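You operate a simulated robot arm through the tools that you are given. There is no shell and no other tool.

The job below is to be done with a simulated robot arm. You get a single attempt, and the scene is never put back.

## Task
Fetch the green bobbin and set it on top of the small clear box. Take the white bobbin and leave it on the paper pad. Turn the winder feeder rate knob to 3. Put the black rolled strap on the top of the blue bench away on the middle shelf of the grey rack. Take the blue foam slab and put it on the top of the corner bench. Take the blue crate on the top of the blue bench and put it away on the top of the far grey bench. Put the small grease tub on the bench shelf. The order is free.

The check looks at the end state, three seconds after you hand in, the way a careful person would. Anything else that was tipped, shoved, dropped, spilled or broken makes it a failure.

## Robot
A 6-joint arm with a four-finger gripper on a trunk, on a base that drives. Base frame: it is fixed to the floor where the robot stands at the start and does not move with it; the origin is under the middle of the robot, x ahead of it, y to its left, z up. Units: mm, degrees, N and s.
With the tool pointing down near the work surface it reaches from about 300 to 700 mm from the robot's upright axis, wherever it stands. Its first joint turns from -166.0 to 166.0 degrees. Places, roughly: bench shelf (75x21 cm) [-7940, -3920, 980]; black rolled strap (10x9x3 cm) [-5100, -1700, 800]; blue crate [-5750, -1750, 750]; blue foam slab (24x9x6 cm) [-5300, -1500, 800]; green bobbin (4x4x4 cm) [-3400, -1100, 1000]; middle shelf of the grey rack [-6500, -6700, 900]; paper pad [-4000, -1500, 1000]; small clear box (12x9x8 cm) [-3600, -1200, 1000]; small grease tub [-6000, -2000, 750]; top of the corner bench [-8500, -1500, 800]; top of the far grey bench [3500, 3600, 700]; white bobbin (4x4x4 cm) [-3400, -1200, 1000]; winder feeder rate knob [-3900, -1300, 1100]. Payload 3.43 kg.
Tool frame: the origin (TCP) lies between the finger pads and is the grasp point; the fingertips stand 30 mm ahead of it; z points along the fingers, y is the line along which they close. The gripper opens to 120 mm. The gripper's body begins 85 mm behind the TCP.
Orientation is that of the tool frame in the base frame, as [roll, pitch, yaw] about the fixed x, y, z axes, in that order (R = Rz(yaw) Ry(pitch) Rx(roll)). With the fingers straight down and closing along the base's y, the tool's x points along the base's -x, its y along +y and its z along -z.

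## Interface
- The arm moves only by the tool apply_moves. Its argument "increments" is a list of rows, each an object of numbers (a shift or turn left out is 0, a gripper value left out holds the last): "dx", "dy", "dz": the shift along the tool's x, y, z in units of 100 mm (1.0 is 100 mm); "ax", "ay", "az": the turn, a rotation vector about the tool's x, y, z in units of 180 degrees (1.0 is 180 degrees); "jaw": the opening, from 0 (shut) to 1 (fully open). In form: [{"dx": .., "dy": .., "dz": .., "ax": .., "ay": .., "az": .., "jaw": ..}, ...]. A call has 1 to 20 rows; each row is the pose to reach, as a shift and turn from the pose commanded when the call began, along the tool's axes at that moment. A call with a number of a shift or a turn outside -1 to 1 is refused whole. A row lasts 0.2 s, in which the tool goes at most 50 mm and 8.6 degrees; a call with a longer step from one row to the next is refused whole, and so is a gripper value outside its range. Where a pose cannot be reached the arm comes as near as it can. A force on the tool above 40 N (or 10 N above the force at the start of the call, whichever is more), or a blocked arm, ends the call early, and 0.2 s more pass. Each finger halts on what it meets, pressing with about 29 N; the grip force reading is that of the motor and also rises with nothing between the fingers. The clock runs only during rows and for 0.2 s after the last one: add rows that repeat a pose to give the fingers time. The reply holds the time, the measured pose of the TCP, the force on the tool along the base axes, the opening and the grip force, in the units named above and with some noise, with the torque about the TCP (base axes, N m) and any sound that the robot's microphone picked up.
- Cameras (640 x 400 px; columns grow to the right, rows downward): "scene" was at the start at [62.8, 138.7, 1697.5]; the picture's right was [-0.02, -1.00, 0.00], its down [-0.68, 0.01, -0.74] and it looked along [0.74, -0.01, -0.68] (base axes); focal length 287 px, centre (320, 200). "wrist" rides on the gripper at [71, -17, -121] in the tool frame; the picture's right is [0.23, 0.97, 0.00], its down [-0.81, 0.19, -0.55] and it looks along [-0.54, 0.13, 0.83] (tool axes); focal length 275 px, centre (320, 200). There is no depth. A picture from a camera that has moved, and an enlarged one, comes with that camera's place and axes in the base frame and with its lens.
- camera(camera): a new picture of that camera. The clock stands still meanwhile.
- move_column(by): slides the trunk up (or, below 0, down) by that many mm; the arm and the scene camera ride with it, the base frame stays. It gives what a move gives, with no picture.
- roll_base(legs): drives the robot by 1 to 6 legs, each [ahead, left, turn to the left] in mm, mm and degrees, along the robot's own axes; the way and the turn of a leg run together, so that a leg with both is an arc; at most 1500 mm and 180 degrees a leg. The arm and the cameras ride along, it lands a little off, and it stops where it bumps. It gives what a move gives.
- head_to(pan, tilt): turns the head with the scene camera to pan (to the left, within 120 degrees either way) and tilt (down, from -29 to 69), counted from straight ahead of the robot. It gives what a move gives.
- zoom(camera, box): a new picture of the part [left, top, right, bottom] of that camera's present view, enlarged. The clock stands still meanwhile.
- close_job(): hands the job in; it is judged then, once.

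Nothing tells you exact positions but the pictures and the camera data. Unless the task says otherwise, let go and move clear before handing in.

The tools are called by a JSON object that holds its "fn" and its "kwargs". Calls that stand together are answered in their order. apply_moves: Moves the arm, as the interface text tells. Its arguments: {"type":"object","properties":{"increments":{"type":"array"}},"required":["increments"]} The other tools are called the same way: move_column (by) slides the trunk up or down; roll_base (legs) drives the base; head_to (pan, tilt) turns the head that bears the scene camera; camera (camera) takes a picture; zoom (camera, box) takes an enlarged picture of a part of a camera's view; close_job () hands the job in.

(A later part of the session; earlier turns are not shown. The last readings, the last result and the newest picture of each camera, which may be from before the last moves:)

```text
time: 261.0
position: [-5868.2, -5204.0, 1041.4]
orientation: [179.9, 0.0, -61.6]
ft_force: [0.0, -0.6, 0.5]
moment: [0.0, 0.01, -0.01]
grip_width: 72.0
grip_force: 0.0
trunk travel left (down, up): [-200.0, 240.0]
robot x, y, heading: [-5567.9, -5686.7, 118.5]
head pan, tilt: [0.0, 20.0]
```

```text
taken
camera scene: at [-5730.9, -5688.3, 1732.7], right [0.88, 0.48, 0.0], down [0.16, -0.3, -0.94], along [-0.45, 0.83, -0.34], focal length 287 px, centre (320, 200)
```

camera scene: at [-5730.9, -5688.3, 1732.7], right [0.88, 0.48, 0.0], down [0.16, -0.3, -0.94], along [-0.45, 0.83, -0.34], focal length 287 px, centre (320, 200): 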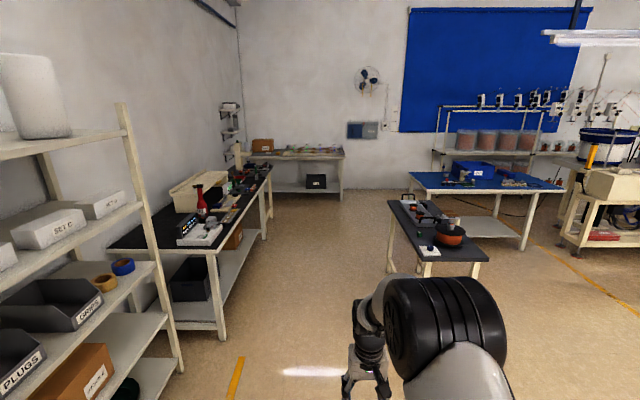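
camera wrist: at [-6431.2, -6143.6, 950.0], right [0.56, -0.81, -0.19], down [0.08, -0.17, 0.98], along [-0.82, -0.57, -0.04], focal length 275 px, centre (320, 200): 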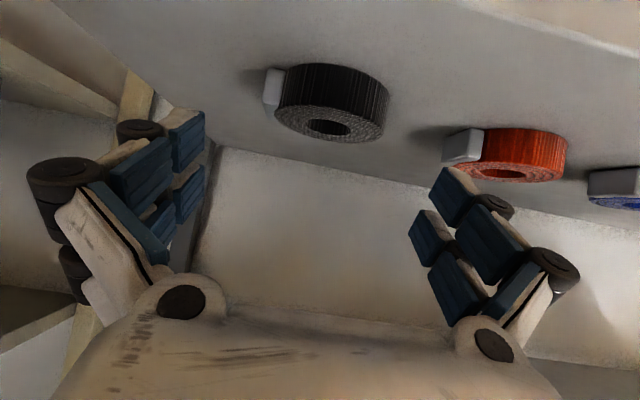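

The corridor between the left bench and dark table is clear all the way to the corner bench. Driving up it.

{"fn": "roll_base", "kwargs": {"legs": [[1400, 110, 0], [1400, 0, 0], [1000, 0, 0]]}}

{"fn": "head_to", "kwargs": {"pan": -50, "tilt": 25}}

{"fn": "camera", "kwargs": {"camera": "scene"}}

{"fn": "head_to", "kwargs": {"pan": 10, "tilt": 25}}

{"fn": "camera", "kwargs": {"camera": "scene"}}

{"fn": "head_to", "kwargs": {"pan": 70, "tilt": 25}}

{"fn": "camera", "kwargs": {"camera": "scene"}}

```text
time: 279.4
position: [-7788.7, -1914.0, 1040.6]
orientation: [179.9, 0.0, -61.7]
ft_force: [0.0, -0.3, 0.2]
moment: [0.0, -0.02, 0.03]
grip_width: 72.5
grip_force: 0.0
trunk travel left (down, up): [-200.0, 240.0]
robot x, y, heading: [-7493.3, -2398.1, 118.3]
head pan, tilt: [0.0, 20.0]
```

```text
time: 280.6
position: [-7787.3, -1914.0, 1040.9]
orientation: [179.9, 0.0, -61.7]
ft_force: [-0.8, -0.7, -0.1]
moment: [0.01, -0.01, 0.01]
grip_width: 72.1
grip_force: 0.1
trunk travel left (down, up): [-200.0, 240.0]
robot x, y, heading: [-7492.9, -2397.5, 118.1]
head pan, tilt: [-50.0, 25.0]
```

```text
taken
camera scene: at [-7573.0, -2394.5, 1724.7], right [0.93, -0.37, 0.0], down [-0.16, -0.39, -0.91], along [0.33, 0.84, -0.42], focal length 287 px, centre (320, 200)
```

scene: 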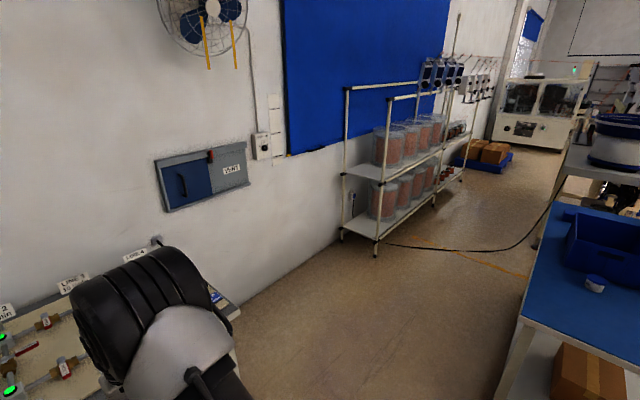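

```text
time: 281.9
position: [-7787.5, -1914.2, 1040.7]
orientation: [179.8, 0.0, -61.7]
ft_force: [-0.7, -1.3, 0.4]
moment: [0.0, -0.03, 0.0]
grip_width: 71.9
grip_force: 0.0
trunk travel left (down, up): [-200.0, 240.0]
robot x, y, heading: [-7493.9, -2392.8, 118.3]
head pan, tilt: [10.0, 25.0]
```

```text
taken
camera scene: at [-7664.0, -2407.8, 1724.7], right [0.79, 0.62, 0.0], down [0.26, -0.33, -0.91], along [-0.56, 0.71, -0.42], focal length 287 px, centre (320, 200)
```

scene: 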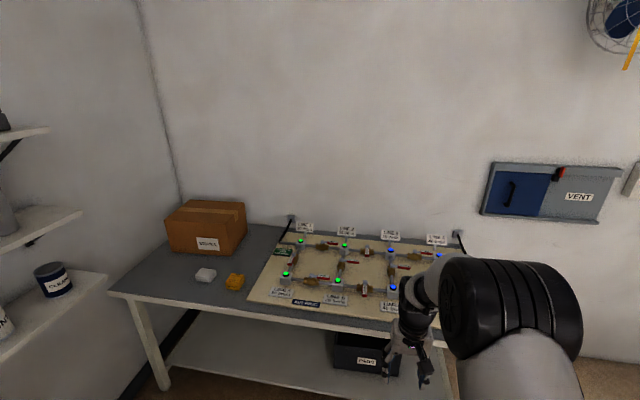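

```text
time: 283.2
position: [-7787.3, -1914.7, 1041.0]
orientation: [179.9, -0.1, -61.7]
ft_force: [-0.1, 0.2, 0.0]
moment: [-0.03, 0.03, 0.0]
grip_width: 72.0
grip_force: 0.0
trunk travel left (down, up): [-200.0, 240.0]
robot x, y, heading: [-7493.6, -2399.2, 118.2]
head pan, tilt: [70.0, 25.0]
```

```text
taken
camera scene: at [-7698.1, -2493.4, 1724.7], right [-0.14, 0.99, 0.0], down [0.42, 0.06, -0.91], along [-0.9, -0.13, -0.42], focal length 287 px, centre (320, 200)
```

scene: 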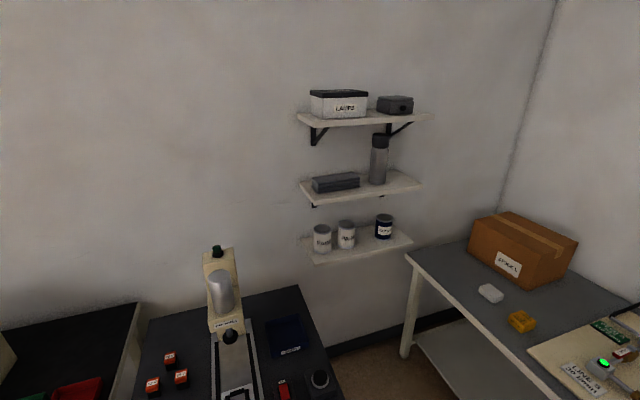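

I'm behind/left of the blue bench now. To plan clearances I want to see my own base footprint, so I'll swing the wrist camera around to look back down at it.

{"fn": "apply_moves", "kwargs": {"increments": [{"az": 0.045}, {"az": 0.09}, {"az": 0.135}, {"az": 0.18}, {"az": 0.225}, {"az": 0.27}, {"az": 0.315}, {"az": 0.36}, {"az": 0.405}, {"az": 0.45}, {"az": 0.495}, {"az": 0.54}, {"az": 0.585}, {"az": 0.63}, {"az": 0.675}, {"az": 0.72}, {"az": 0.765}, {"az": 0.81}, {"az": 0.84}]}}

{"fn": "camera", "kwargs": {"camera": "wrist"}}

```text
time: 287.2
position: [-7787.3, -1914.1, 1039.6]
orientation: [-179.9, -0.1, 147.0]
ft_force: [0.0, 0.6, 0.4]
moment: [-0.03, -0.01, 0.0]
grip_width: 71.7
grip_force: 0.0
trunk travel left (down, up): [-200.0, 240.0]
robot x, y, heading: [-7494.4, -2398.6, 118.1]
head pan, tilt: [70.0, 25.0]
```

```text
taken
camera wrist: at [-7856.6, -1888.3, 1160.5], right [0.34, 0.94, 0.0], down [0.79, -0.28, 0.55], along [0.52, -0.19, -0.83], focal length 275 px, centre (320, 200)
```

wrist: 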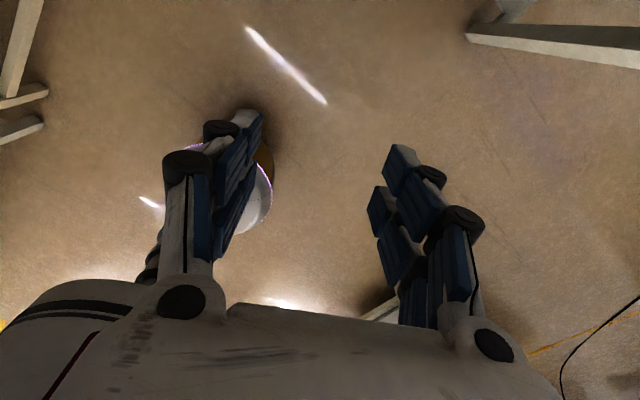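

My base turns out to be small (about 0.2 m radius), so I can get close to things. I'll unwind the wrist, turn to face the blue bench from behind, and go for the slab first.

{"fn": "apply_moves", "kwargs": {"increments": [{"az": -0.045}, {"az": -0.09}, {"az": -0.135}, {"az": -0.18}, {"az": -0.225}, {"az": -0.27}, {"az": -0.315}, {"az": -0.36}, {"az": -0.405}, {"az": -0.45}, {"az": -0.495}, {"az": -0.54}, {"az": -0.585}, {"az": -0.63}, {"az": -0.675}, {"az": -0.72}, {"az": -0.765}, {"az": -0.81}, {"az": -0.84}]}}

{"fn": "roll_base", "kwargs": {"legs": [[0, -250, 0], [0, 0, -90], [0, 0, -90]]}}

{"fn": "head_to", "kwargs": {"pan": 40, "tilt": 30}}

{"fn": "camera", "kwargs": {"camera": "scene"}}

```text
time: 291.2
position: [-7786.8, -1914.8, 1039.6]
orientation: [179.8, 0.0, -61.5]
ft_force: [-0.4, 0.3, 0.4]
moment: [0.02, 0.01, 0.02]
grip_width: 72.0
grip_force: 0.0
trunk travel left (down, up): [-200.0, 240.0]
robot x, y, heading: [-7489.2, -2397.4, 118.1]
head pan, tilt: [70.0, 25.0]
```

```text
time: 300.7
position: [-6979.6, -2761.5, 1039.5]
orientation: [179.8, 0.0, 117.7]
ft_force: [-0.3, 0.1, 0.3]
moment: [0.01, -0.01, 0.0]
grip_width: 72.2
grip_force: 0.0
trunk travel left (down, up): [-200.0, 240.0]
robot x, y, heading: [-7267.1, -2278.9, -62.3]
head pan, tilt: [70.0, 25.0]
```

```text
time: 301.6
position: [-6981.0, -2762.0, 1039.9]
orientation: [179.9, 0.0, 117.8]
ft_force: [0.1, -0.4, 0.1]
moment: [0.01, -0.02, -0.03]
grip_width: 72.3
grip_force: 0.1
trunk travel left (down, up): [-200.0, 240.0]
robot x, y, heading: [-7268.5, -2276.3, -62.2]
head pan, tilt: [40.0, 30.0]
```

```text
taken
camera scene: at [-7072.2, -2227.6, 1716.7], right [-0.38, -0.93, 0.0], down [-0.46, 0.19, -0.87], along [0.8, -0.33, -0.5], focal length 287 px, centre (320, 200)
```

scene: 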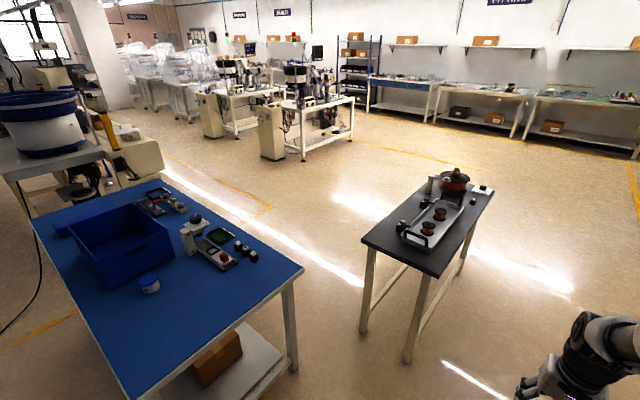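

{"fn": "apply_moves", "kwargs": {"increments": [{"dz": -0.4}, {"dz": -0.8}]}}

{"fn": "roll_base", "kwargs": {"legs": [[-330, 0, 0.7], [0, 1000, 0], [0, 950, 0]]}}

{"fn": "head_to", "kwargs": {"pan": 5, "tilt": 50}}

{"fn": "camera", "kwargs": {"camera": "scene"}}

{"fn": "camera", "kwargs": {"camera": "wrist"}}

```text
time: 302.2
position: [-6980.8, -2760.8, 1121.0]
orientation: [179.9, 0.0, 117.8]
ft_force: [0.3, -0.7, -0.8]
moment: [-0.01, -0.03, -0.01]
grip_width: 72.1
grip_force: 0.0
trunk travel left (down, up): [-200.0, 240.0]
robot x, y, heading: [-7269.8, -2279.2, -62.2]
head pan, tilt: [40.0, 30.0]
```

```text
time: 313.8
position: [-5422.6, -1553.6, 1119.7]
orientation: [179.9, 0.0, 117.4]
ft_force: [0.0, 0.5, -0.4]
moment: [0.04, 0.02, -0.03]
grip_width: 72.0
grip_force: 0.0
trunk travel left (down, up): [-200.0, 240.0]
robot x, y, heading: [-5712.7, -1064.9, -62.8]
head pan, tilt: [40.0, 30.0]
```

```text
time: 314.8
position: [-5423.5, -1553.0, 1120.7]
orientation: [179.9, 0.0, 117.4]
ft_force: [-0.8, -0.4, 0.9]
moment: [-0.02, 0.0, 0.0]
grip_width: 72.0
grip_force: 0.1
trunk travel left (down, up): [-200.0, 240.0]
robot x, y, heading: [-5713.3, -1064.1, -62.9]
head pan, tilt: [5.0, 50.0]
```

```text
taken
camera scene: at [-5554.0, -1049.8, 1687.2], right [-0.84, -0.54, 0.0], down [-0.41, 0.65, -0.64], along [0.34, -0.54, -0.77], focal length 287 px, centre (320, 200)
```

scene: 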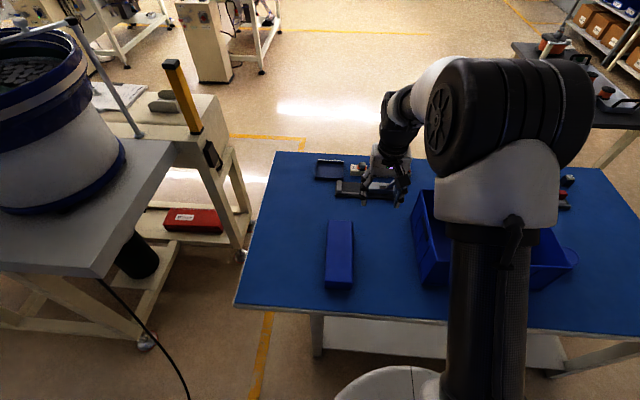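

```text
taken
camera wrist: at [-5471.6, -1496.8, 1240.3], right [0.76, 0.65, 0.0], down [0.54, -0.63, 0.55], along [0.36, -0.42, -0.83], focal length 275 px, centre (320, 200)
```

wrist: 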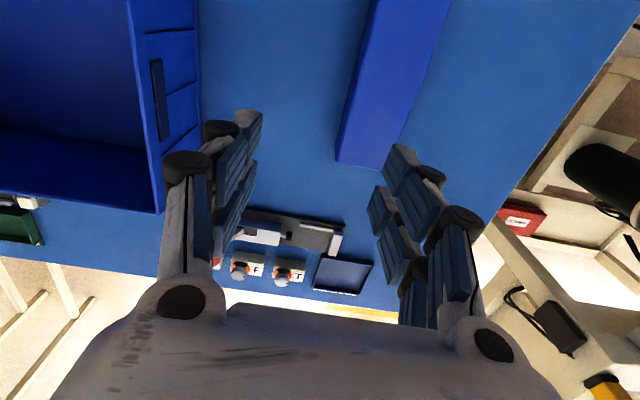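

From behind I have the slab well in view at about (−5349, −1503), aligned with my heading. Moving above it with jaws fully open.

{"fn": "apply_moves", "kwargs": {"increments": [{"dy": 0.45, "dx": 0.06, "jaw": 0.8}, {"dy": 0.89, "dx": 0.12, "jaw": 1.0}, {"dy": 0.89, "dx": 0.12, "dz": 0.4, "jaw": 1.0}, {"dy": 0.89, "dx": 0.12, "dz": 0.8, "jaw": 1.0}, {"dy": 0.89, "dx": 0.12, "dz": 1.0, "jaw": 1.0}]}}

{"fn": "camera", "kwargs": {"camera": "wrist"}}

{"fn": "zoom", "kwargs": {"camera": "scene", "box": [240, 140, 480, 320]}}

```text
time: 316.0
position: [-5350.3, -1502.0, 1019.6]
orientation: [179.8, 0.2, 117.4]
ft_force: [0.2, 0.1, -0.2]
moment: [0.01, 0.01, -0.02]
grip_width: 119.9
grip_force: 0.1
trunk travel left (down, up): [-200.0, 240.0]
robot x, y, heading: [-5710.1, -1065.2, -62.6]
head pan, tilt: [5.0, 50.0]
```

```text
taken
camera wrist: at [-5397.8, -1445.1, 1140.3], right [0.76, 0.65, 0.0], down [0.54, -0.63, 0.55], along [0.36, -0.42, -0.83], focal length 275 px, centre (320, 200)
```

wrist: 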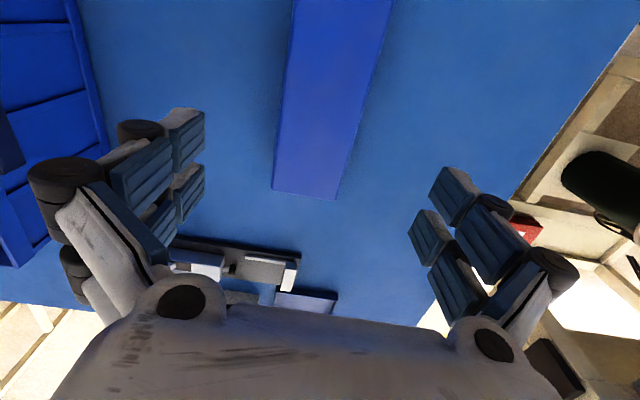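

```text
2.22 times, centred on (360, 230) of scene
camera zoom: at [-5554.0, -1050.1, 1687.2], right [-0.84, -0.54, 0.0], down [-0.41, 0.65, -0.64], along [0.34, -0.54, -0.77], focal length 638 px, centre (231, 133)
```

zoom: 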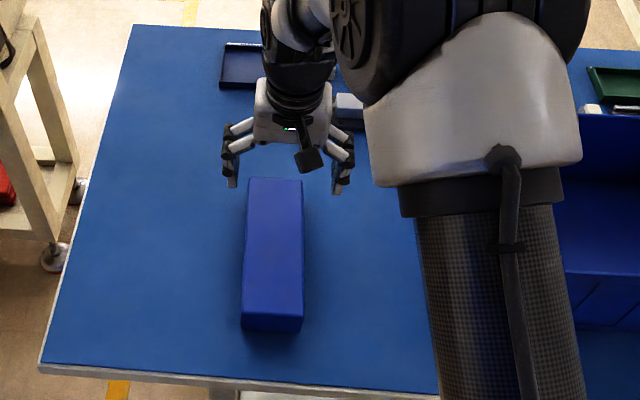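

The gripper is centred over the slab. Descending and closing.

{"fn": "apply_moves", "kwargs": {"increments": [{"dz": 0.4}, {"dz": 0.8}, {"dz": 1.0}]}}

{"fn": "apply_moves", "kwargs": {"increments": [{"dz": 0.35}, {"dz": 0.65}, {"dz": 0.85}, {"dz": 0.95}, {"dz": 1.0}]}}

{"fn": "camera", "kwargs": {"camera": "wrist"}}

```text
time: 316.8
position: [-5349.5, -1502.7, 920.4]
orientation: [179.9, 0.1, 117.4]
ft_force: [-0.6, -0.6, 0.1]
moment: [0.05, 0.01, 0.0]
grip_width: 120.0
grip_force: 0.0
trunk travel left (down, up): [-200.0, 240.0]
robot x, y, heading: [-5710.0, -1069.6, -62.6]
head pan, tilt: [5.0, 50.0]
```

```text
time: 318.0
position: [-5348.6, -1501.4, 819.8]
orientation: [179.9, 0.1, 117.4]
ft_force: [-0.4, 1.2, -0.4]
moment: [0.01, -0.02, 0.04]
grip_width: 119.9
grip_force: 0.1
trunk travel left (down, up): [-200.0, 240.0]
robot x, y, heading: [-5710.8, -1066.8, -62.5]
head pan, tilt: [5.0, 50.0]
```

```text
taken
camera wrist: at [-5397.1, -1444.8, 940.3], right [0.76, 0.65, 0.0], down [0.54, -0.63, 0.55], along [0.36, -0.42, -0.83], focal length 275 px, centre (320, 200)
```

wrist: 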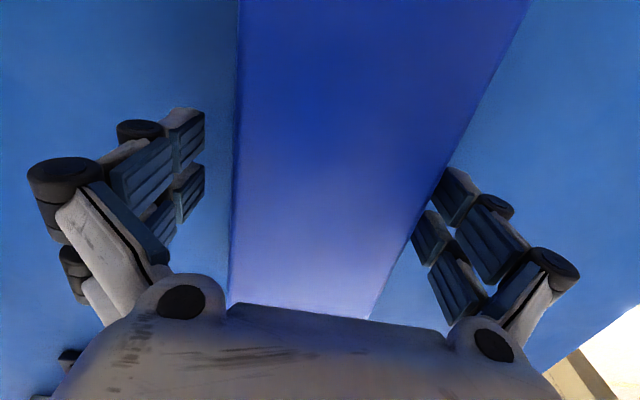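

{"fn": "apply_moves", "kwargs": {"increments": [{"dy": 0.07}, {"dy": 0.07, "jaw": 0.85}, {"dy": 0.07, "jaw": 0.7}, {"dy": 0.07, "jaw": 0.6}, {"dy": 0.07, "jaw": 0.6}, {"dy": 0.07, "jaw": 0.6}]}}

{"fn": "camera", "kwargs": {"camera": "wrist"}}

```text
time: 319.4
position: [-5343.3, -1499.5, 820.5]
orientation: [179.9, -0.1, 117.4]
ft_force: [-0.7, 0.2, 3.4]
moment: [0.16, 0.06, 0.17]
grip_width: 89.3
grip_force: 28.7
trunk travel left (down, up): [-200.0, 240.0]
robot x, y, heading: [-5709.6, -1064.2, -62.6]
head pan, tilt: [5.0, 50.0]
```

```text
taken
camera wrist: at [-5391.2, -1441.9, 940.9], right [0.76, 0.65, 0.0], down [0.54, -0.63, 0.55], along [0.36, -0.42, -0.83], focal length 275 px, centre (320, 200)
```

wrist: 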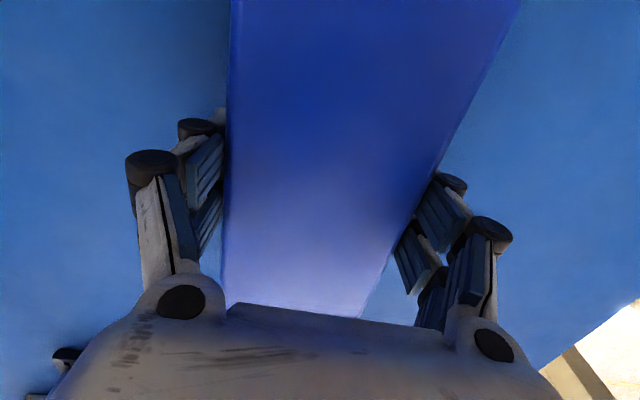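

Gripped at 89 mm. Lifting the slab.

{"fn": "apply_moves", "kwargs": {"increments": [{"dz": -0.1}, {"dz": -0.25}, {"dz": -0.5}, {"dz": -0.8}, {"dz": -1.0}]}}

{"fn": "apply_moves", "kwargs": {"increments": [{"dz": -0.3}, {"dz": -0.6}, {"dz": -1.0}]}}

{"fn": "apply_moves", "kwargs": {"increments": [{"dz": -0.4}, {"dz": -0.8}, {"dz": -1.0}]}}

{"fn": "camera", "kwargs": {"camera": "scene"}}

{"fn": "camera", "kwargs": {"camera": "wrist"}}

```text
time: 320.6
position: [-5344.1, -1498.5, 921.3]
orientation: [179.9, 0.1, 117.3]
ft_force: [-0.6, 0.0, -1.1]
moment: [-0.02, 0.03, -0.02]
grip_width: 89.5
grip_force: 29.0
trunk travel left (down, up): [-200.0, 240.0]
robot x, y, heading: [-5711.1, -1069.3, -62.7]
head pan, tilt: [5.0, 50.0]
```

```text
time: 321.4
position: [-5343.8, -1497.2, 1022.5]
orientation: [179.9, -0.1, 117.5]
ft_force: [-0.2, -0.4, -0.3]
moment: [-0.03, 0.0, 0.01]
grip_width: 89.4
grip_force: 28.4
trunk travel left (down, up): [-200.0, 240.0]
robot x, y, heading: [-5707.4, -1066.7, -62.4]
head pan, tilt: [5.0, 50.0]
```

```text
time: 322.2
position: [-5344.8, -1499.2, 1121.9]
orientation: [179.8, 0.0, 117.3]
ft_force: [-1.0, -0.3, -1.6]
moment: [0.02, 0.0, 0.0]
grip_width: 89.5
grip_force: 28.6
trunk travel left (down, up): [-200.0, 240.0]
robot x, y, heading: [-5707.6, -1066.9, -62.6]
head pan, tilt: [5.0, 50.0]
```

```text
taken
camera scene: at [-5554.4, -1049.6, 1687.2], right [-0.84, -0.54, 0.0], down [-0.41, 0.65, -0.64], along [0.34, -0.54, -0.77], focal length 287 px, centre (320, 200)
```

scene: 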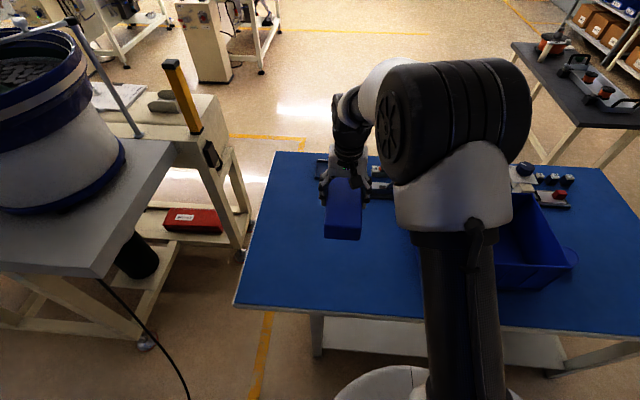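

```text
taken
camera wrist: at [-5392.0, -1441.1, 1240.9], right [0.76, 0.65, 0.0], down [0.54, -0.63, 0.55], along [0.36, -0.42, -0.83], focal length 275 px, centre (320, 200)
```

wrist: 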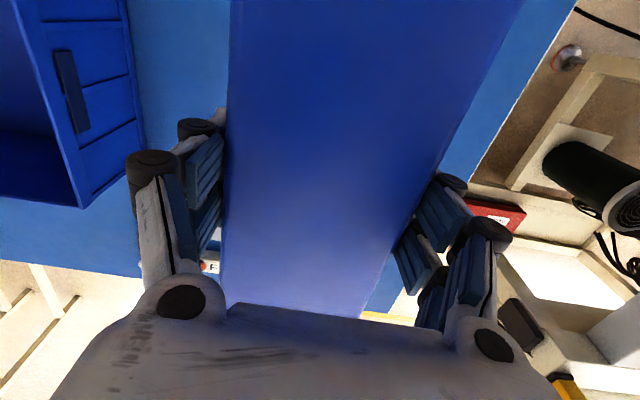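

Slab held. Now strafe back along behind the bench, turn around, and head for the corner bench.

{"fn": "roll_base", "kwargs": {"legs": [[0, -1050, 0], [0, -1000, 0], [0, 0, 90], [0, 0, 91]]}}

{"fn": "head_to", "kwargs": {"pan": 35, "tilt": 30}}

{"fn": "camera", "kwargs": {"camera": "scene"}}

```text
time: 340.1
position: [-7917.4, -1598.0, 1121.3]
orientation: [179.9, 0.0, -60.8]
ft_force: [-0.4, -0.6, -1.1]
moment: [-0.03, -0.01, 0.02]
grip_width: 89.5
grip_force: 29.1
trunk travel left (down, up): [-200.0, 240.0]
robot x, y, heading: [-7535.5, -2019.3, 119.3]
head pan, tilt: [5.0, 50.0]
```

```text
time: 341.1
position: [-7918.2, -1595.9, 1121.7]
orientation: [179.9, -0.1, -60.9]
ft_force: [-0.5, 0.5, 0.1]
moment: [-0.05, -0.01, 0.02]
grip_width: 89.4
grip_force: 29.2
trunk travel left (down, up): [-200.0, 240.0]
robot x, y, heading: [-7536.8, -2015.3, 119.4]
head pan, tilt: [35.0, 30.0]
```

```text
taken
camera scene: at [-7731.7, -2062.7, 1716.6], right [0.44, 0.9, 0.0], down [0.45, -0.22, -0.87], along [-0.78, 0.38, -0.5], focal length 287 px, centre (320, 200)
```

scene: 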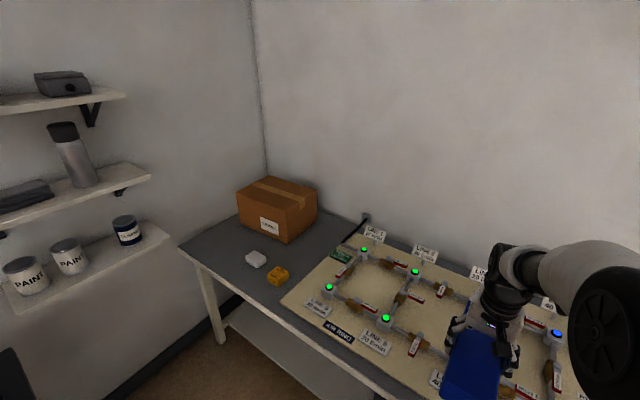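

The corner bench's front-left area is free (between its left end, the box, and the white block). I'll position the base close in front of it.

{"fn": "roll_base", "kwargs": {"legs": [[0, 740, -0.9], [300, 0, 0]]}}

{"fn": "head_to", "kwargs": {"pan": 30, "tilt": 45}}

{"fn": "camera", "kwargs": {"camera": "scene"}}

```text
time: 344.8
position: [-8527.0, -1916.1, 1117.8]
orientation: [179.8, -0.2, -61.7]
ft_force: [0.3, 1.6, -1.5]
moment: [-0.14, -0.05, -0.01]
grip_width: 89.6
grip_force: 28.8
trunk travel left (down, up): [-200.0, 240.0]
robot x, y, heading: [-8160.3, -2348.9, 118.2]
head pan, tilt: [35.0, 30.0]
stopped in leg 1: the robot was blocked; the commanded pose is now the measured one
```

```text
time: 345.5
position: [-8527.2, -1919.2, 1120.1]
orientation: [180.0, 0.0, -61.7]
ft_force: [-1.0, 0.4, -1.0]
moment: [-0.02, -0.01, -0.01]
grip_width: 89.4
grip_force: 28.9
trunk travel left (down, up): [-200.0, 240.0]
robot x, y, heading: [-8156.9, -2346.9, 118.0]
head pan, tilt: [30.0, 45.0]
```

```text
taken
camera scene: at [-8339.1, -2385.3, 1694.1], right [0.53, 0.85, 0.0], down [0.6, -0.37, -0.71], along [-0.6, 0.37, -0.71], focal length 287 px, centre (320, 200)
```

scene: 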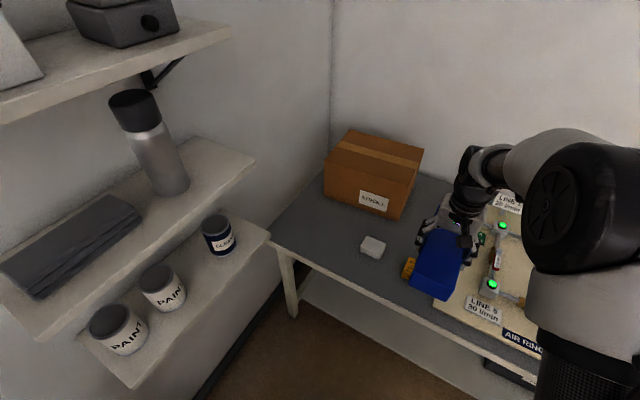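

The base touched something on the left (probably the small table's leg) and stopped. I'll move away from it and check that nothing was disturbed.

{"fn": "roll_base", "kwargs": {"legs": [[0, -40, 0]]}}

{"fn": "head_to", "kwargs": {"pan": 100, "tilt": 40}}

{"fn": "camera", "kwargs": {"camera": "scene"}}

{"fn": "head_to", "kwargs": {"pan": 70, "tilt": 65}}

{"fn": "camera", "kwargs": {"camera": "scene"}}

```text
time: 346.4
position: [-8490.2, -1899.9, 1121.9]
orientation: [179.8, -0.1, -61.7]
ft_force: [0.5, 0.0, -0.1]
moment: [-0.08, 0.04, -0.02]
grip_width: 89.6
grip_force: 29.0
trunk travel left (down, up): [-200.0, 240.0]
robot x, y, heading: [-8120.2, -2324.8, 118.0]
head pan, tilt: [30.0, 45.0]
```

```text
time: 347.8
position: [-8491.7, -1901.4, 1120.3]
orientation: [180.0, -0.1, -61.9]
ft_force: [-0.3, -0.4, -0.6]
moment: [0.01, 0.03, 0.0]
grip_width: 89.3
grip_force: 28.6
trunk travel left (down, up): [-200.0, 240.0]
robot x, y, heading: [-8121.9, -2326.9, 118.2]
head pan, tilt: [100.0, 40.0]
```

```text
taken
camera scene: at [-8301.7, -2462.4, 1701.3], right [-0.62, 0.79, 0.0], down [0.51, 0.4, -0.77], along [-0.6, -0.47, -0.64], focal length 287 px, centre (320, 200)
```

scene: 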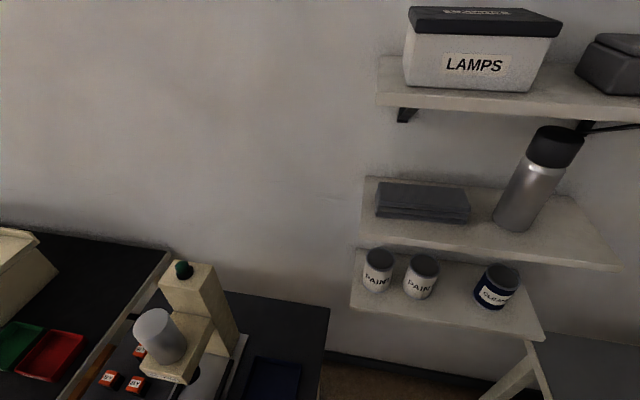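

```text
time: 348.8
position: [-8492.8, -1902.0, 1121.1]
orientation: [179.9, -0.1, -61.8]
ft_force: [0.3, -1.0, -1.0]
moment: [0.02, 0.04, -0.02]
grip_width: 89.3
grip_force: 29.1
trunk travel left (down, up): [-200.0, 240.0]
robot x, y, heading: [-8123.8, -2329.5, 118.0]
head pan, tilt: [70.0, 65.0]
```

```text
taken
camera scene: at [-8294.8, -2418.7, 1669.1], right [-0.14, 0.99, 0.0], down [0.9, 0.13, -0.42], along [-0.42, -0.06, -0.91], focal length 287 px, centre (320, 200)
```

scene: 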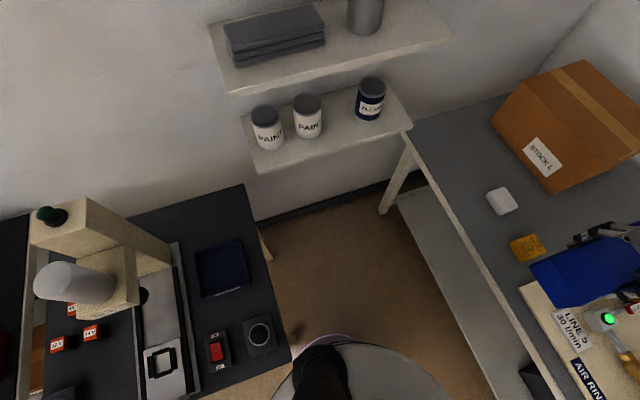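

Nothing on the small table was disturbed. I'll go forward first, then left, keeping clear of it.

{"fn": "roll_base", "kwargs": {"legs": [[275, 0, 0.4], [0, 85, 0]]}}

{"fn": "head_to", "kwargs": {"pan": 40, "tilt": 50}}

{"fn": "camera", "kwargs": {"camera": "scene"}}

```text
time: 351.4
position: [-8699.4, -1699.8, 1121.2]
orientation: [179.9, -0.1, -61.6]
ft_force: [-0.5, -1.2, -0.2]
moment: [0.04, -0.03, 0.01]
grip_width: 89.6
grip_force: 28.8
trunk travel left (down, up): [-200.0, 240.0]
robot x, y, heading: [-8325.3, -2120.1, 118.5]
head pan, tilt: [70.0, 65.0]
```

```text
time: 352.4
position: [-8697.3, -1699.4, 1120.8]
orientation: [180.0, -0.2, -61.7]
ft_force: [-0.7, 0.0, -0.7]
moment: [0.0, 0.02, 0.01]
grip_width: 89.5
grip_force: 29.1
trunk travel left (down, up): [-200.0, 240.0]
robot x, y, heading: [-8322.7, -2120.5, 118.1]
head pan, tilt: [40.0, 50.0]
```

```text
taken
camera scene: at [-8509.9, -2179.0, 1687.1], right [0.37, 0.93, 0.0], down [0.71, -0.28, -0.64], along [-0.6, 0.24, -0.77], focal length 287 px, centre (320, 200)
```

scene: 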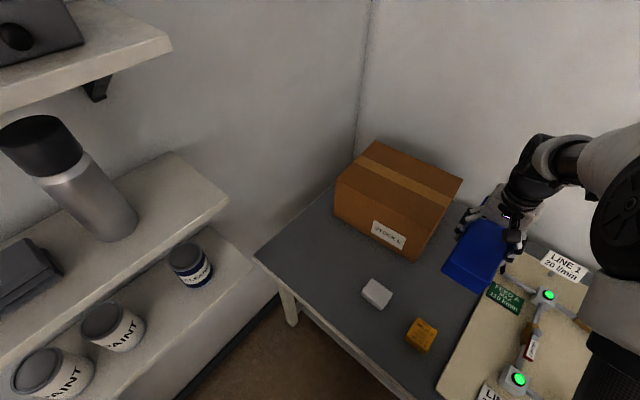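

{"fn": "apply_moves", "kwargs": {"increments": [{"dx": 0.16, "dy": 0.43}, {"dx": 0.33, "dy": 0.87}]}}

{"fn": "apply_moves", "kwargs": {"increments": [{"dx": 0.16, "dy": 0.43}, {"dx": 0.33, "dy": 0.87}]}}

{"fn": "apply_moves", "kwargs": {"increments": [{"dx": 0.16, "dy": 0.43}, {"dx": 0.33, "dy": 0.87}]}}

{"fn": "apply_moves", "kwargs": {"increments": [{"dx": 0.16, "dy": 0.42}, {"dx": 0.32, "dy": 0.84}]}}

{"fn": "camera", "kwargs": {"camera": "scene"}}

{"fn": "camera", "kwargs": {"camera": "wrist"}}

```text
time: 352.9
position: [-8760.4, -1770.2, 1122.5]
orientation: [179.9, 0.0, -61.7]
ft_force: [-1.3, 0.3, -0.7]
moment: [0.02, -0.03, -0.03]
grip_width: 89.5
grip_force: 28.4
trunk travel left (down, up): [-200.0, 240.0]
robot x, y, heading: [-8325.5, -2130.0, 118.4]
head pan, tilt: [40.0, 50.0]
```

```text
time: 353.6
position: [-8821.2, -1841.3, 1121.6]
orientation: [179.9, -0.1, -61.6]
ft_force: [-0.8, -0.6, -0.8]
moment: [0.0, -0.02, 0.01]
grip_width: 89.3
grip_force: 29.4
trunk travel left (down, up): [-200.0, 240.0]
robot x, y, heading: [-8326.8, -2120.1, 118.3]
head pan, tilt: [40.0, 50.0]
```

```text
time: 354.1
position: [-8881.4, -1910.4, 1121.8]
orientation: [-180.0, -0.1, -61.7]
ft_force: [0.1, 0.5, -0.5]
moment: [0.0, 0.02, 0.02]
grip_width: 89.3
grip_force: 28.9
trunk travel left (down, up): [-200.0, 240.0]
robot x, y, heading: [-8324.9, -2126.0, 118.6]
head pan, tilt: [40.0, 50.0]
```

```text
time: 354.8
position: [-8940.4, -1978.6, 1123.2]
orientation: [179.9, -0.2, -61.6]
ft_force: [-0.3, 0.2, -1.2]
moment: [0.0, -0.05, 0.01]
grip_width: 89.4
grip_force: 29.2
trunk travel left (down, up): [-200.0, 240.0]
robot x, y, heading: [-8321.5, -2124.1, 118.4]
head pan, tilt: [40.0, 50.0]
```

```text
taken
camera scene: at [-8510.5, -2179.5, 1687.1], right [0.37, 0.93, 0.0], down [0.71, -0.28, -0.64], along [-0.6, 0.24, -0.77], focal length 287 px, centre (320, 200)
```

scene: 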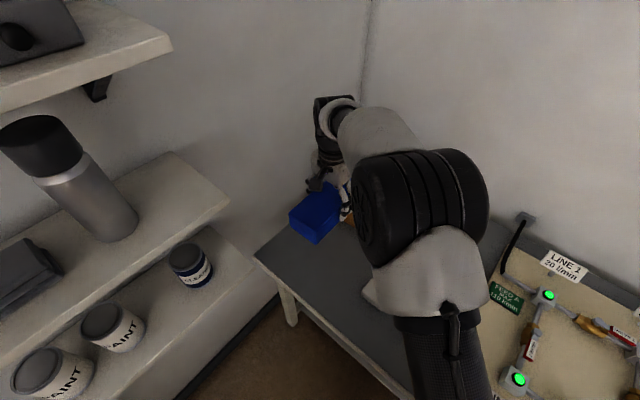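

```text
taken
camera wrist: at [-8891.4, -2032.4, 1242.5], right [-0.75, -0.66, 0.0], down [-0.55, 0.62, 0.55], along [-0.37, 0.41, -0.83], focal length 275 px, centre (320, 200)
```

wrist: 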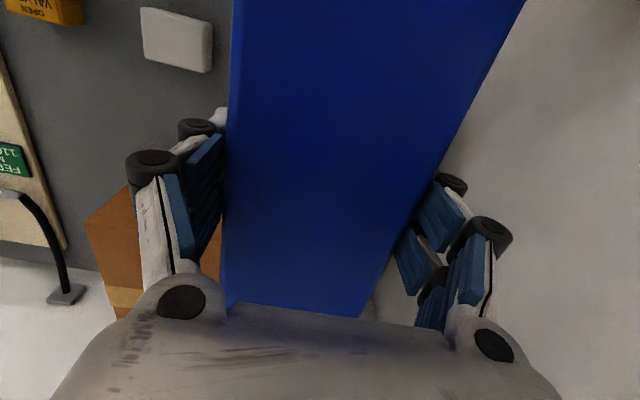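

The spot below is clear. Lowering the slab, the last part slowly.

{"fn": "apply_moves", "kwargs": {"increments": [{"dz": 0.35}, {"dz": 0.7}, {"dz": 1.0}]}}

{"fn": "apply_moves", "kwargs": {"increments": [{"dz": 0.35}, {"dz": 0.7}, {"dz": 1.0}]}}

{"fn": "camera", "kwargs": {"camera": "scene"}}

{"fn": "apply_moves", "kwargs": {"increments": [{"dz": 0.3}, {"dz": 0.55}, {"dz": 0.75}]}}

```text
time: 355.6
position: [-8939.3, -1978.8, 1022.5]
orientation: [179.9, 0.1, -61.6]
ft_force: [0.4, 0.2, -0.6]
moment: [-0.03, -0.01, 0.01]
grip_width: 89.4
grip_force: 28.9
trunk travel left (down, up): [-200.0, 240.0]
robot x, y, heading: [-8324.0, -2122.8, 118.5]
head pan, tilt: [40.0, 50.0]
```

```text
time: 356.4
position: [-8940.2, -1979.6, 921.0]
orientation: [179.9, -0.1, -61.6]
ft_force: [0.1, -0.2, -1.2]
moment: [-0.02, -0.02, 0.01]
grip_width: 89.3
grip_force: 28.9
trunk travel left (down, up): [-200.0, 240.0]
robot x, y, heading: [-8324.9, -2123.6, 118.2]
head pan, tilt: [40.0, 50.0]
```

```text
taken
camera scene: at [-8510.5, -2178.8, 1687.1], right [0.37, 0.93, 0.0], down [0.71, -0.28, -0.64], along [-0.6, 0.24, -0.77], focal length 287 px, centre (320, 200)
```

scene: 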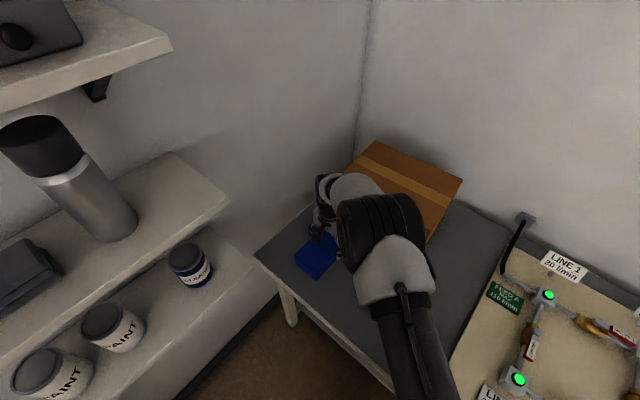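

```text
time: 357.1
position: [-8940.3, -1978.8, 846.5]
orientation: [179.8, 0.0, -61.7]
ft_force: [-0.5, -0.5, 0.1]
moment: [-0.01, 0.03, -0.02]
grip_width: 89.4
grip_force: 28.9
trunk travel left (down, up): [-200.0, 240.0]
robot x, y, heading: [-8326.1, -2125.4, 118.7]
head pan, tilt: [40.0, 50.0]
```

{"fn": "apply_moves", "kwargs": {"increments": [{"dz": 0.05}, {"dz": 0.1}, {"dz": 0.15}, {"dz": 0.2}]}}

{"fn": "apply_moves", "kwargs": {"increments": [{"dz": 0.03}, {"dz": 0.06}, {"dz": 0.09}]}}

```text
time: 358.1
position: [-8939.9, -1979.7, 829.4]
orientation: [179.8, 0.1, -61.6]
ft_force: [-2.0, 1.3, 17.3]
moment: [0.04, 0.05, -0.01]
grip_width: 89.9
grip_force: 28.9
trunk travel left (down, up): [-200.0, 240.0]
robot x, y, heading: [-8320.4, -2123.2, 118.5]
head pan, tilt: [40.0, 50.0]
```

```text
time: 359.1
position: [-8941.2, -1979.6, 823.3]
orientation: [179.8, 0.1, -61.6]
ft_force: [6.3, -2.0, 16.5]
moment: [-0.08, -0.93, -0.21]
grip_width: 89.5
grip_force: 29.1
trunk travel left (down, up): [-200.0, 240.0]
robot x, y, heading: [-8323.9, -2120.2, 118.2]
head pan, tilt: [40.0, 50.0]
stopped in row 3: the force on the tool passed its limit at 41 N (the readings are from after the stop); the commanded pose is now the measured one
```

The slab is down on the bench. Opening and rising.

{"fn": "apply_moves", "kwargs": {"increments": [{"dz": -0.02, "jaw": 0.85}, {"dz": -0.03, "jaw": 0.95}, {"dz": -0.03, "jaw": 1.0}, {"dz": -0.03, "jaw": 1.0}]}}

{"fn": "camera", "kwargs": {"camera": "wrist"}}

{"fn": "apply_moves", "kwargs": {"increments": [{"dz": -0.2}, {"dz": -0.5}, {"dz": -1.0}]}}

{"fn": "apply_moves", "kwargs": {"increments": [{"dz": -0.5}, {"dz": -1.0}]}}

{"fn": "camera", "kwargs": {"camera": "wrist"}}

```text
time: 360.1
position: [-8940.9, -1978.8, 823.6]
orientation: [179.8, 0.0, -61.6]
ft_force: [-0.6, 0.6, 0.0]
moment: [0.0, 0.03, -0.03]
grip_width: 119.9
grip_force: 0.0
trunk travel left (down, up): [-200.0, 240.0]
robot x, y, heading: [-8322.7, -2123.3, 118.4]
head pan, tilt: [40.0, 50.0]
```

```text
taken
camera wrist: at [-8892.1, -2031.9, 943.3], right [-0.75, -0.67, 0.0], down [-0.55, 0.62, 0.55], along [-0.37, 0.41, -0.83], focal length 275 px, centre (320, 200)
```

wrist: 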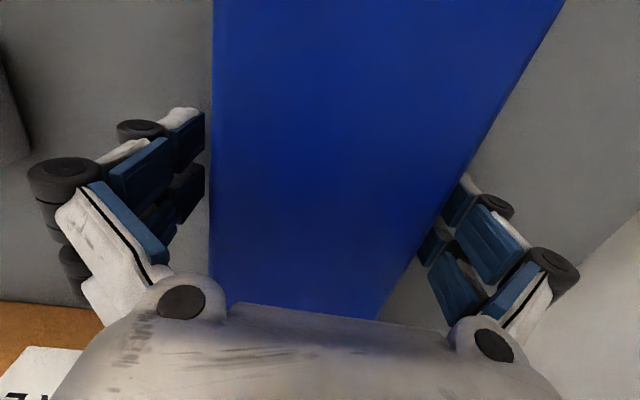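

```text
time: 360.9
position: [-8938.7, -1979.1, 922.7]
orientation: [179.9, -0.1, -61.5]
ft_force: [0.1, 0.2, 0.0]
moment: [0.03, 0.05, -0.01]
grip_width: 120.1
grip_force: 0.1
trunk travel left (down, up): [-200.0, 240.0]
robot x, y, heading: [-8325.7, -2123.4, 118.2]
head pan, tilt: [40.0, 50.0]
```

```text
time: 361.5
position: [-8939.3, -1979.2, 1024.1]
orientation: [179.8, 0.0, -61.6]
ft_force: [0.1, -0.5, -0.2]
moment: [-0.01, 0.03, 0.0]
grip_width: 120.0
grip_force: 0.0
trunk travel left (down, up): [-200.0, 240.0]
robot x, y, heading: [-8324.6, -2124.2, 118.3]
head pan, tilt: [40.0, 50.0]
```

```text
taken
camera wrist: at [-8890.6, -2032.8, 1144.0], right [-0.75, -0.67, 0.0], down [-0.55, 0.62, 0.55], along [-0.37, 0.41, -0.83], focal length 275 px, centre (320, 200)
```

wrist: 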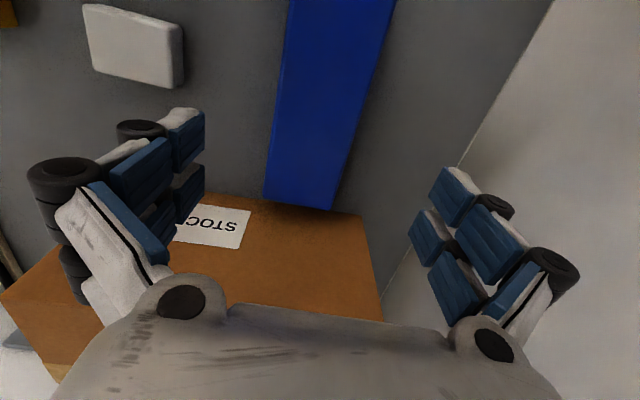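

{"fn": "apply_moves", "kwargs": {"increments": [{"dz": -0.3, "dy": -0.3}, {"dz": -0.6, "dy": -0.6}, {"dz": -0.9, "dy": -0.9}]}}

{"fn": "apply_moves", "kwargs": {"increments": [{"dx": -0.1, "dy": -0.45}, {"dx": -0.2, "dy": -0.9}]}}

{"fn": "apply_moves", "kwargs": {"increments": [{"dx": -0.1, "dy": -0.45}, {"dx": -0.2, "dy": -0.9}]}}

{"fn": "camera", "kwargs": {"camera": "scene"}}

{"fn": "zoom", "kwargs": {"camera": "scene", "box": [230, 120, 470, 320]}}

```text
time: 362.3
position: [-8858.5, -1937.3, 1114.3]
orientation: [179.8, 0.0, -61.6]
ft_force: [0.6, -1.4, -0.4]
moment: [-0.02, 0.04, 0.0]
grip_width: 119.9
grip_force: 0.1
trunk travel left (down, up): [-200.0, 240.0]
robot x, y, heading: [-8326.0, -2125.8, 118.5]
head pan, tilt: [40.0, 50.0]
```

```text
time: 362.9
position: [-8789.3, -1876.0, 1114.0]
orientation: [179.8, -0.1, -61.6]
ft_force: [0.2, -0.1, -0.4]
moment: [-0.03, 0.04, 0.01]
grip_width: 120.1
grip_force: 0.0
trunk travel left (down, up): [-200.0, 240.0]
robot x, y, heading: [-8323.1, -2121.8, 118.5]
head pan, tilt: [40.0, 50.0]
```

```text
time: 363.5
position: [-8721.7, -1815.3, 1114.8]
orientation: [179.8, 0.0, -61.6]
ft_force: [-0.1, 0.8, 0.3]
moment: [-0.04, -0.01, -0.05]
grip_width: 119.8
grip_force: 0.0
trunk travel left (down, up): [-200.0, 240.0]
robot x, y, heading: [-8324.8, -2126.0, 118.6]
head pan, tilt: [40.0, 50.0]
```

```text
taken
camera scene: at [-8509.2, -2178.5, 1687.3], right [0.37, 0.93, 0.0], down [0.71, -0.28, -0.64], along [-0.6, 0.24, -0.77], focal length 287 px, centre (320, 200)
```

scene: 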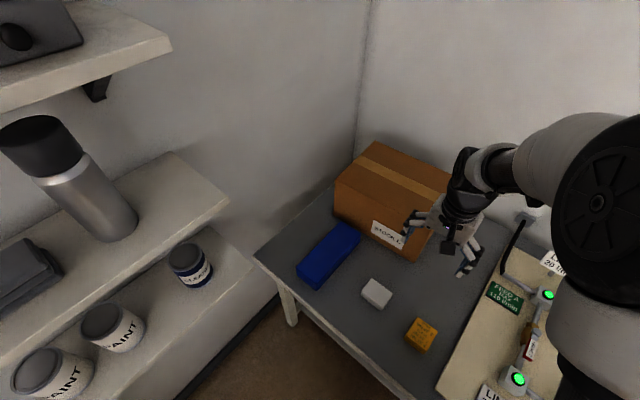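

```text
2.00 times, centred on (350, 220) of scene
camera zoom: at [-8509.2, -2178.5, 1687.3], right [0.37, 0.93, 0.0], down [0.71, -0.28, -0.64], along [-0.6, 0.24, -0.77], focal length 574 px, centre (260, 160)
```

zoom: 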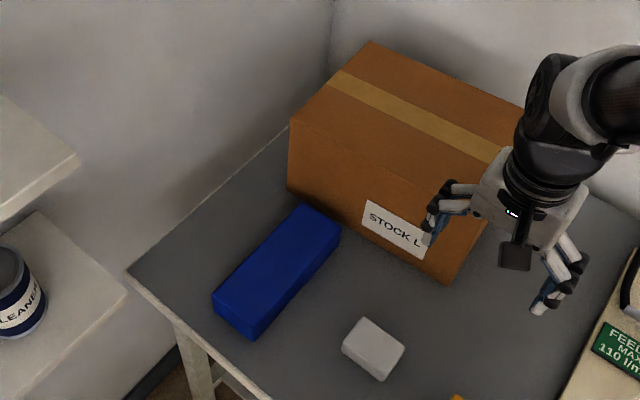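

The slab lies on the corner bench without disturbing its neighbours. Next the grease tub: back out, turn, and go behind the blue bench again.

{"fn": "roll_base", "kwargs": {"legs": [[-150, 0, 0], [-130, -720, 0], [0, 0, -90], [0, 0, -90], [0, 600, 0], [0, 680, 0]]}}

{"fn": "head_to", "kwargs": {"pan": 5, "tilt": 45}}

{"fn": "camera", "kwargs": {"camera": "scene"}}

{"fn": "camera", "kwargs": {"camera": "wrist"}}

```text
time: 382.4
position: [-6033.5, -1712.2, 1113.6]
orientation: [179.9, 0.0, 118.9]
ft_force: [0.5, -0.4, -0.3]
moment: [0.0, 0.02, 0.05]
grip_width: 119.8
grip_force: 0.0
trunk travel left (down, up): [-200.0, 240.0]
robot x, y, heading: [-6434.7, -1407.3, -61.3]
head pan, tilt: [40.0, 50.0]
```

```text
time: 383.4
position: [-6034.1, -1711.1, 1114.0]
orientation: [179.8, 0.0, 118.9]
ft_force: [0.3, 0.1, 0.2]
moment: [-0.01, 0.01, -0.05]
grip_width: 119.9
grip_force: 0.0
trunk travel left (down, up): [-200.0, 240.0]
robot x, y, heading: [-6434.1, -1406.5, -60.9]
head pan, tilt: [5.0, 45.0]
```

```text
taken
camera scene: at [-6277.3, -1390.1, 1694.1], right [-0.83, -0.56, 0.0], down [-0.39, 0.59, -0.71], along [0.39, -0.59, -0.71], focal length 287 px, centre (320, 200)
```

scene: 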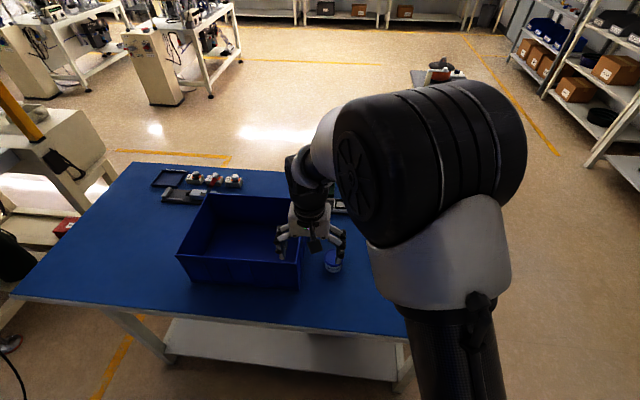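

```text
taken
camera wrist: at [-6084.0, -1656.2, 1233.8], right [0.74, 0.67, 0.0], down [0.56, -0.62, 0.55], along [0.37, -0.41, -0.83], focal length 275 px, centre (320, 200)
```

wrist: 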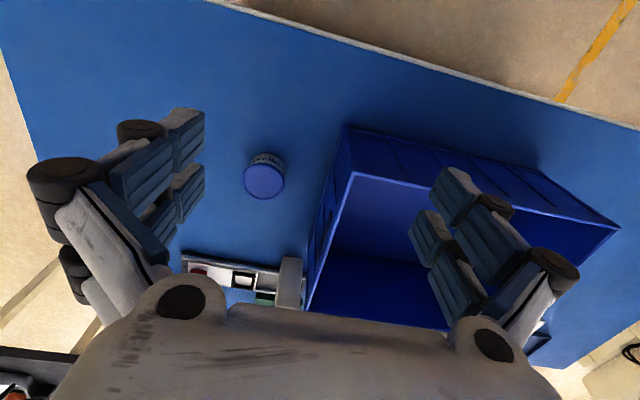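

{"fn": "zoom", "kwargs": {"camera": "wrist", "box": [200, 110, 340, 230]}}

{"fn": "zoom", "kwargs": {"camera": "scene", "box": [260, 200, 400, 310]}}

```text
3.33 times, centred on (270, 170) of wrist
camera zoom: at [-6084.0, -1656.2, 1233.8], right [0.74, 0.67, 0.0], down [0.56, -0.62, 0.55], along [0.37, -0.41, -0.83], focal length 918 px, centre (487, 300)
```

zoom: 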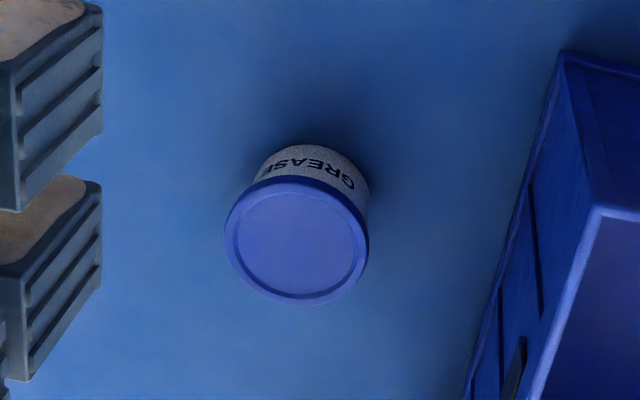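

```text
3.64 times, centred on (330, 255) of scene
camera zoom: at [-6277.3, -1390.1, 1694.1], right [-0.83, -0.56, 0.0], down [-0.39, 0.59, -0.71], along [0.39, -0.59, -0.71], focal length 1044 px, centre (284, 0)
```

zoom: 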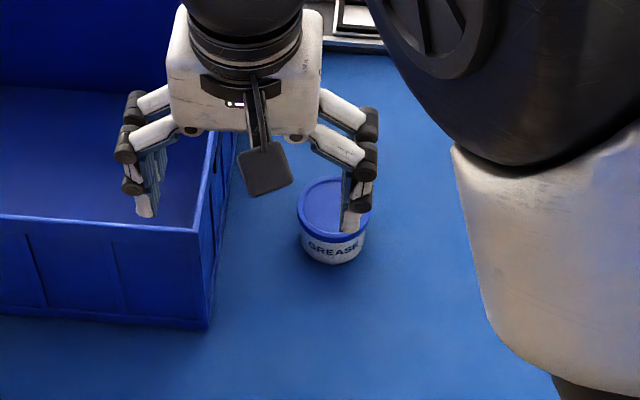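

The GREASE tub is at about (−6000, −1890), lid at z≈837, with about 56 mm to the crate wall. I'll position over it with a moderate jaw opening.

{"fn": "apply_moves", "kwargs": {"increments": [{"dx": -0.43, "dy": -0.14, "jaw": 0.8}, {"dx": -0.86, "dy": -0.28, "jaw": 0.8}]}}

{"fn": "apply_moves", "kwargs": {"increments": [{"dx": -0.43, "dy": -0.14}, {"dx": -0.86, "dy": -0.29}, {"dx": -0.86, "dy": -0.29, "dz": 0.4}, {"dx": -0.86, "dy": -0.29, "dz": 0.8}, {"dx": -0.86, "dy": -0.29, "dz": 1.0}]}}

{"fn": "camera", "kwargs": {"camera": "wrist"}}

{"fn": "zoom", "kwargs": {"camera": "scene", "box": [230, 160, 390, 290]}}

```text
time: 384.1
position: [-6014.9, -1801.1, 1115.0]
orientation: [179.8, -0.1, 119.0]
ft_force: [-0.1, -0.1, 0.6]
moment: [0.03, 0.0, 0.02]
grip_width: 95.8
grip_force: 0.2
trunk travel left (down, up): [-200.0, 240.0]
robot x, y, heading: [-6434.1, -1410.1, -61.1]
head pan, tilt: [5.0, 45.0]
```

```text
time: 385.2
position: [-6001.2, -1889.7, 1013.8]
orientation: [179.7, 0.0, 119.0]
ft_force: [0.0, 0.2, -0.2]
moment: [0.0, 0.02, 0.0]
grip_width: 95.9
grip_force: 0.0
trunk travel left (down, up): [-200.0, 240.0]
robot x, y, heading: [-6434.6, -1408.0, -61.0]
head pan, tilt: [5.0, 45.0]
```

```text
taken
camera wrist: at [-6050.6, -1833.9, 1133.7], right [0.74, 0.67, 0.0], down [0.56, -0.62, 0.55], along [0.37, -0.41, -0.83], focal length 275 px, centre (320, 200)
```

wrist: 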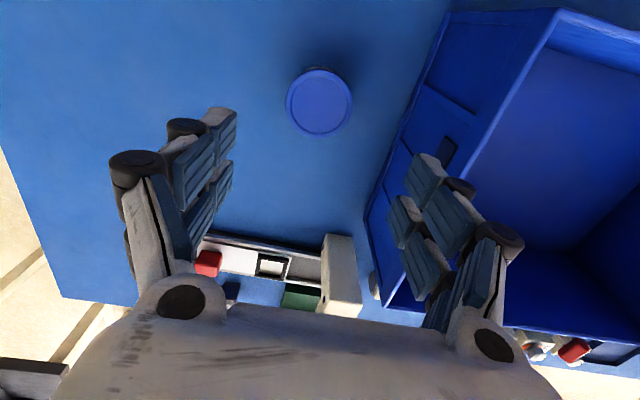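

```text
3.08 times, centred on (310, 225) of scene
camera zoom: at [-6277.3, -1390.2, 1694.1], right [-0.83, -0.56, 0.0], down [-0.39, 0.59, -0.71], along [0.39, -0.59, -0.71], focal length 883 px, centre (351, 123)
```

zoom: 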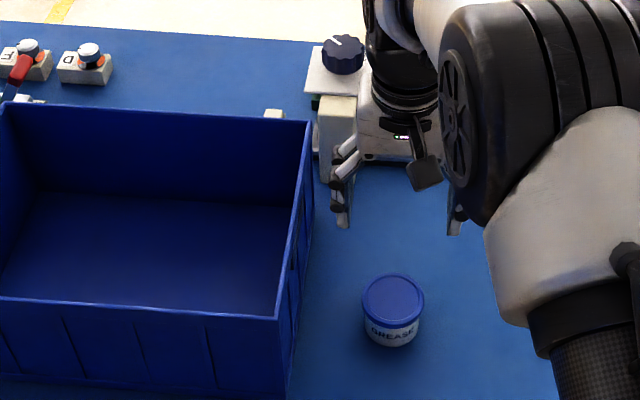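

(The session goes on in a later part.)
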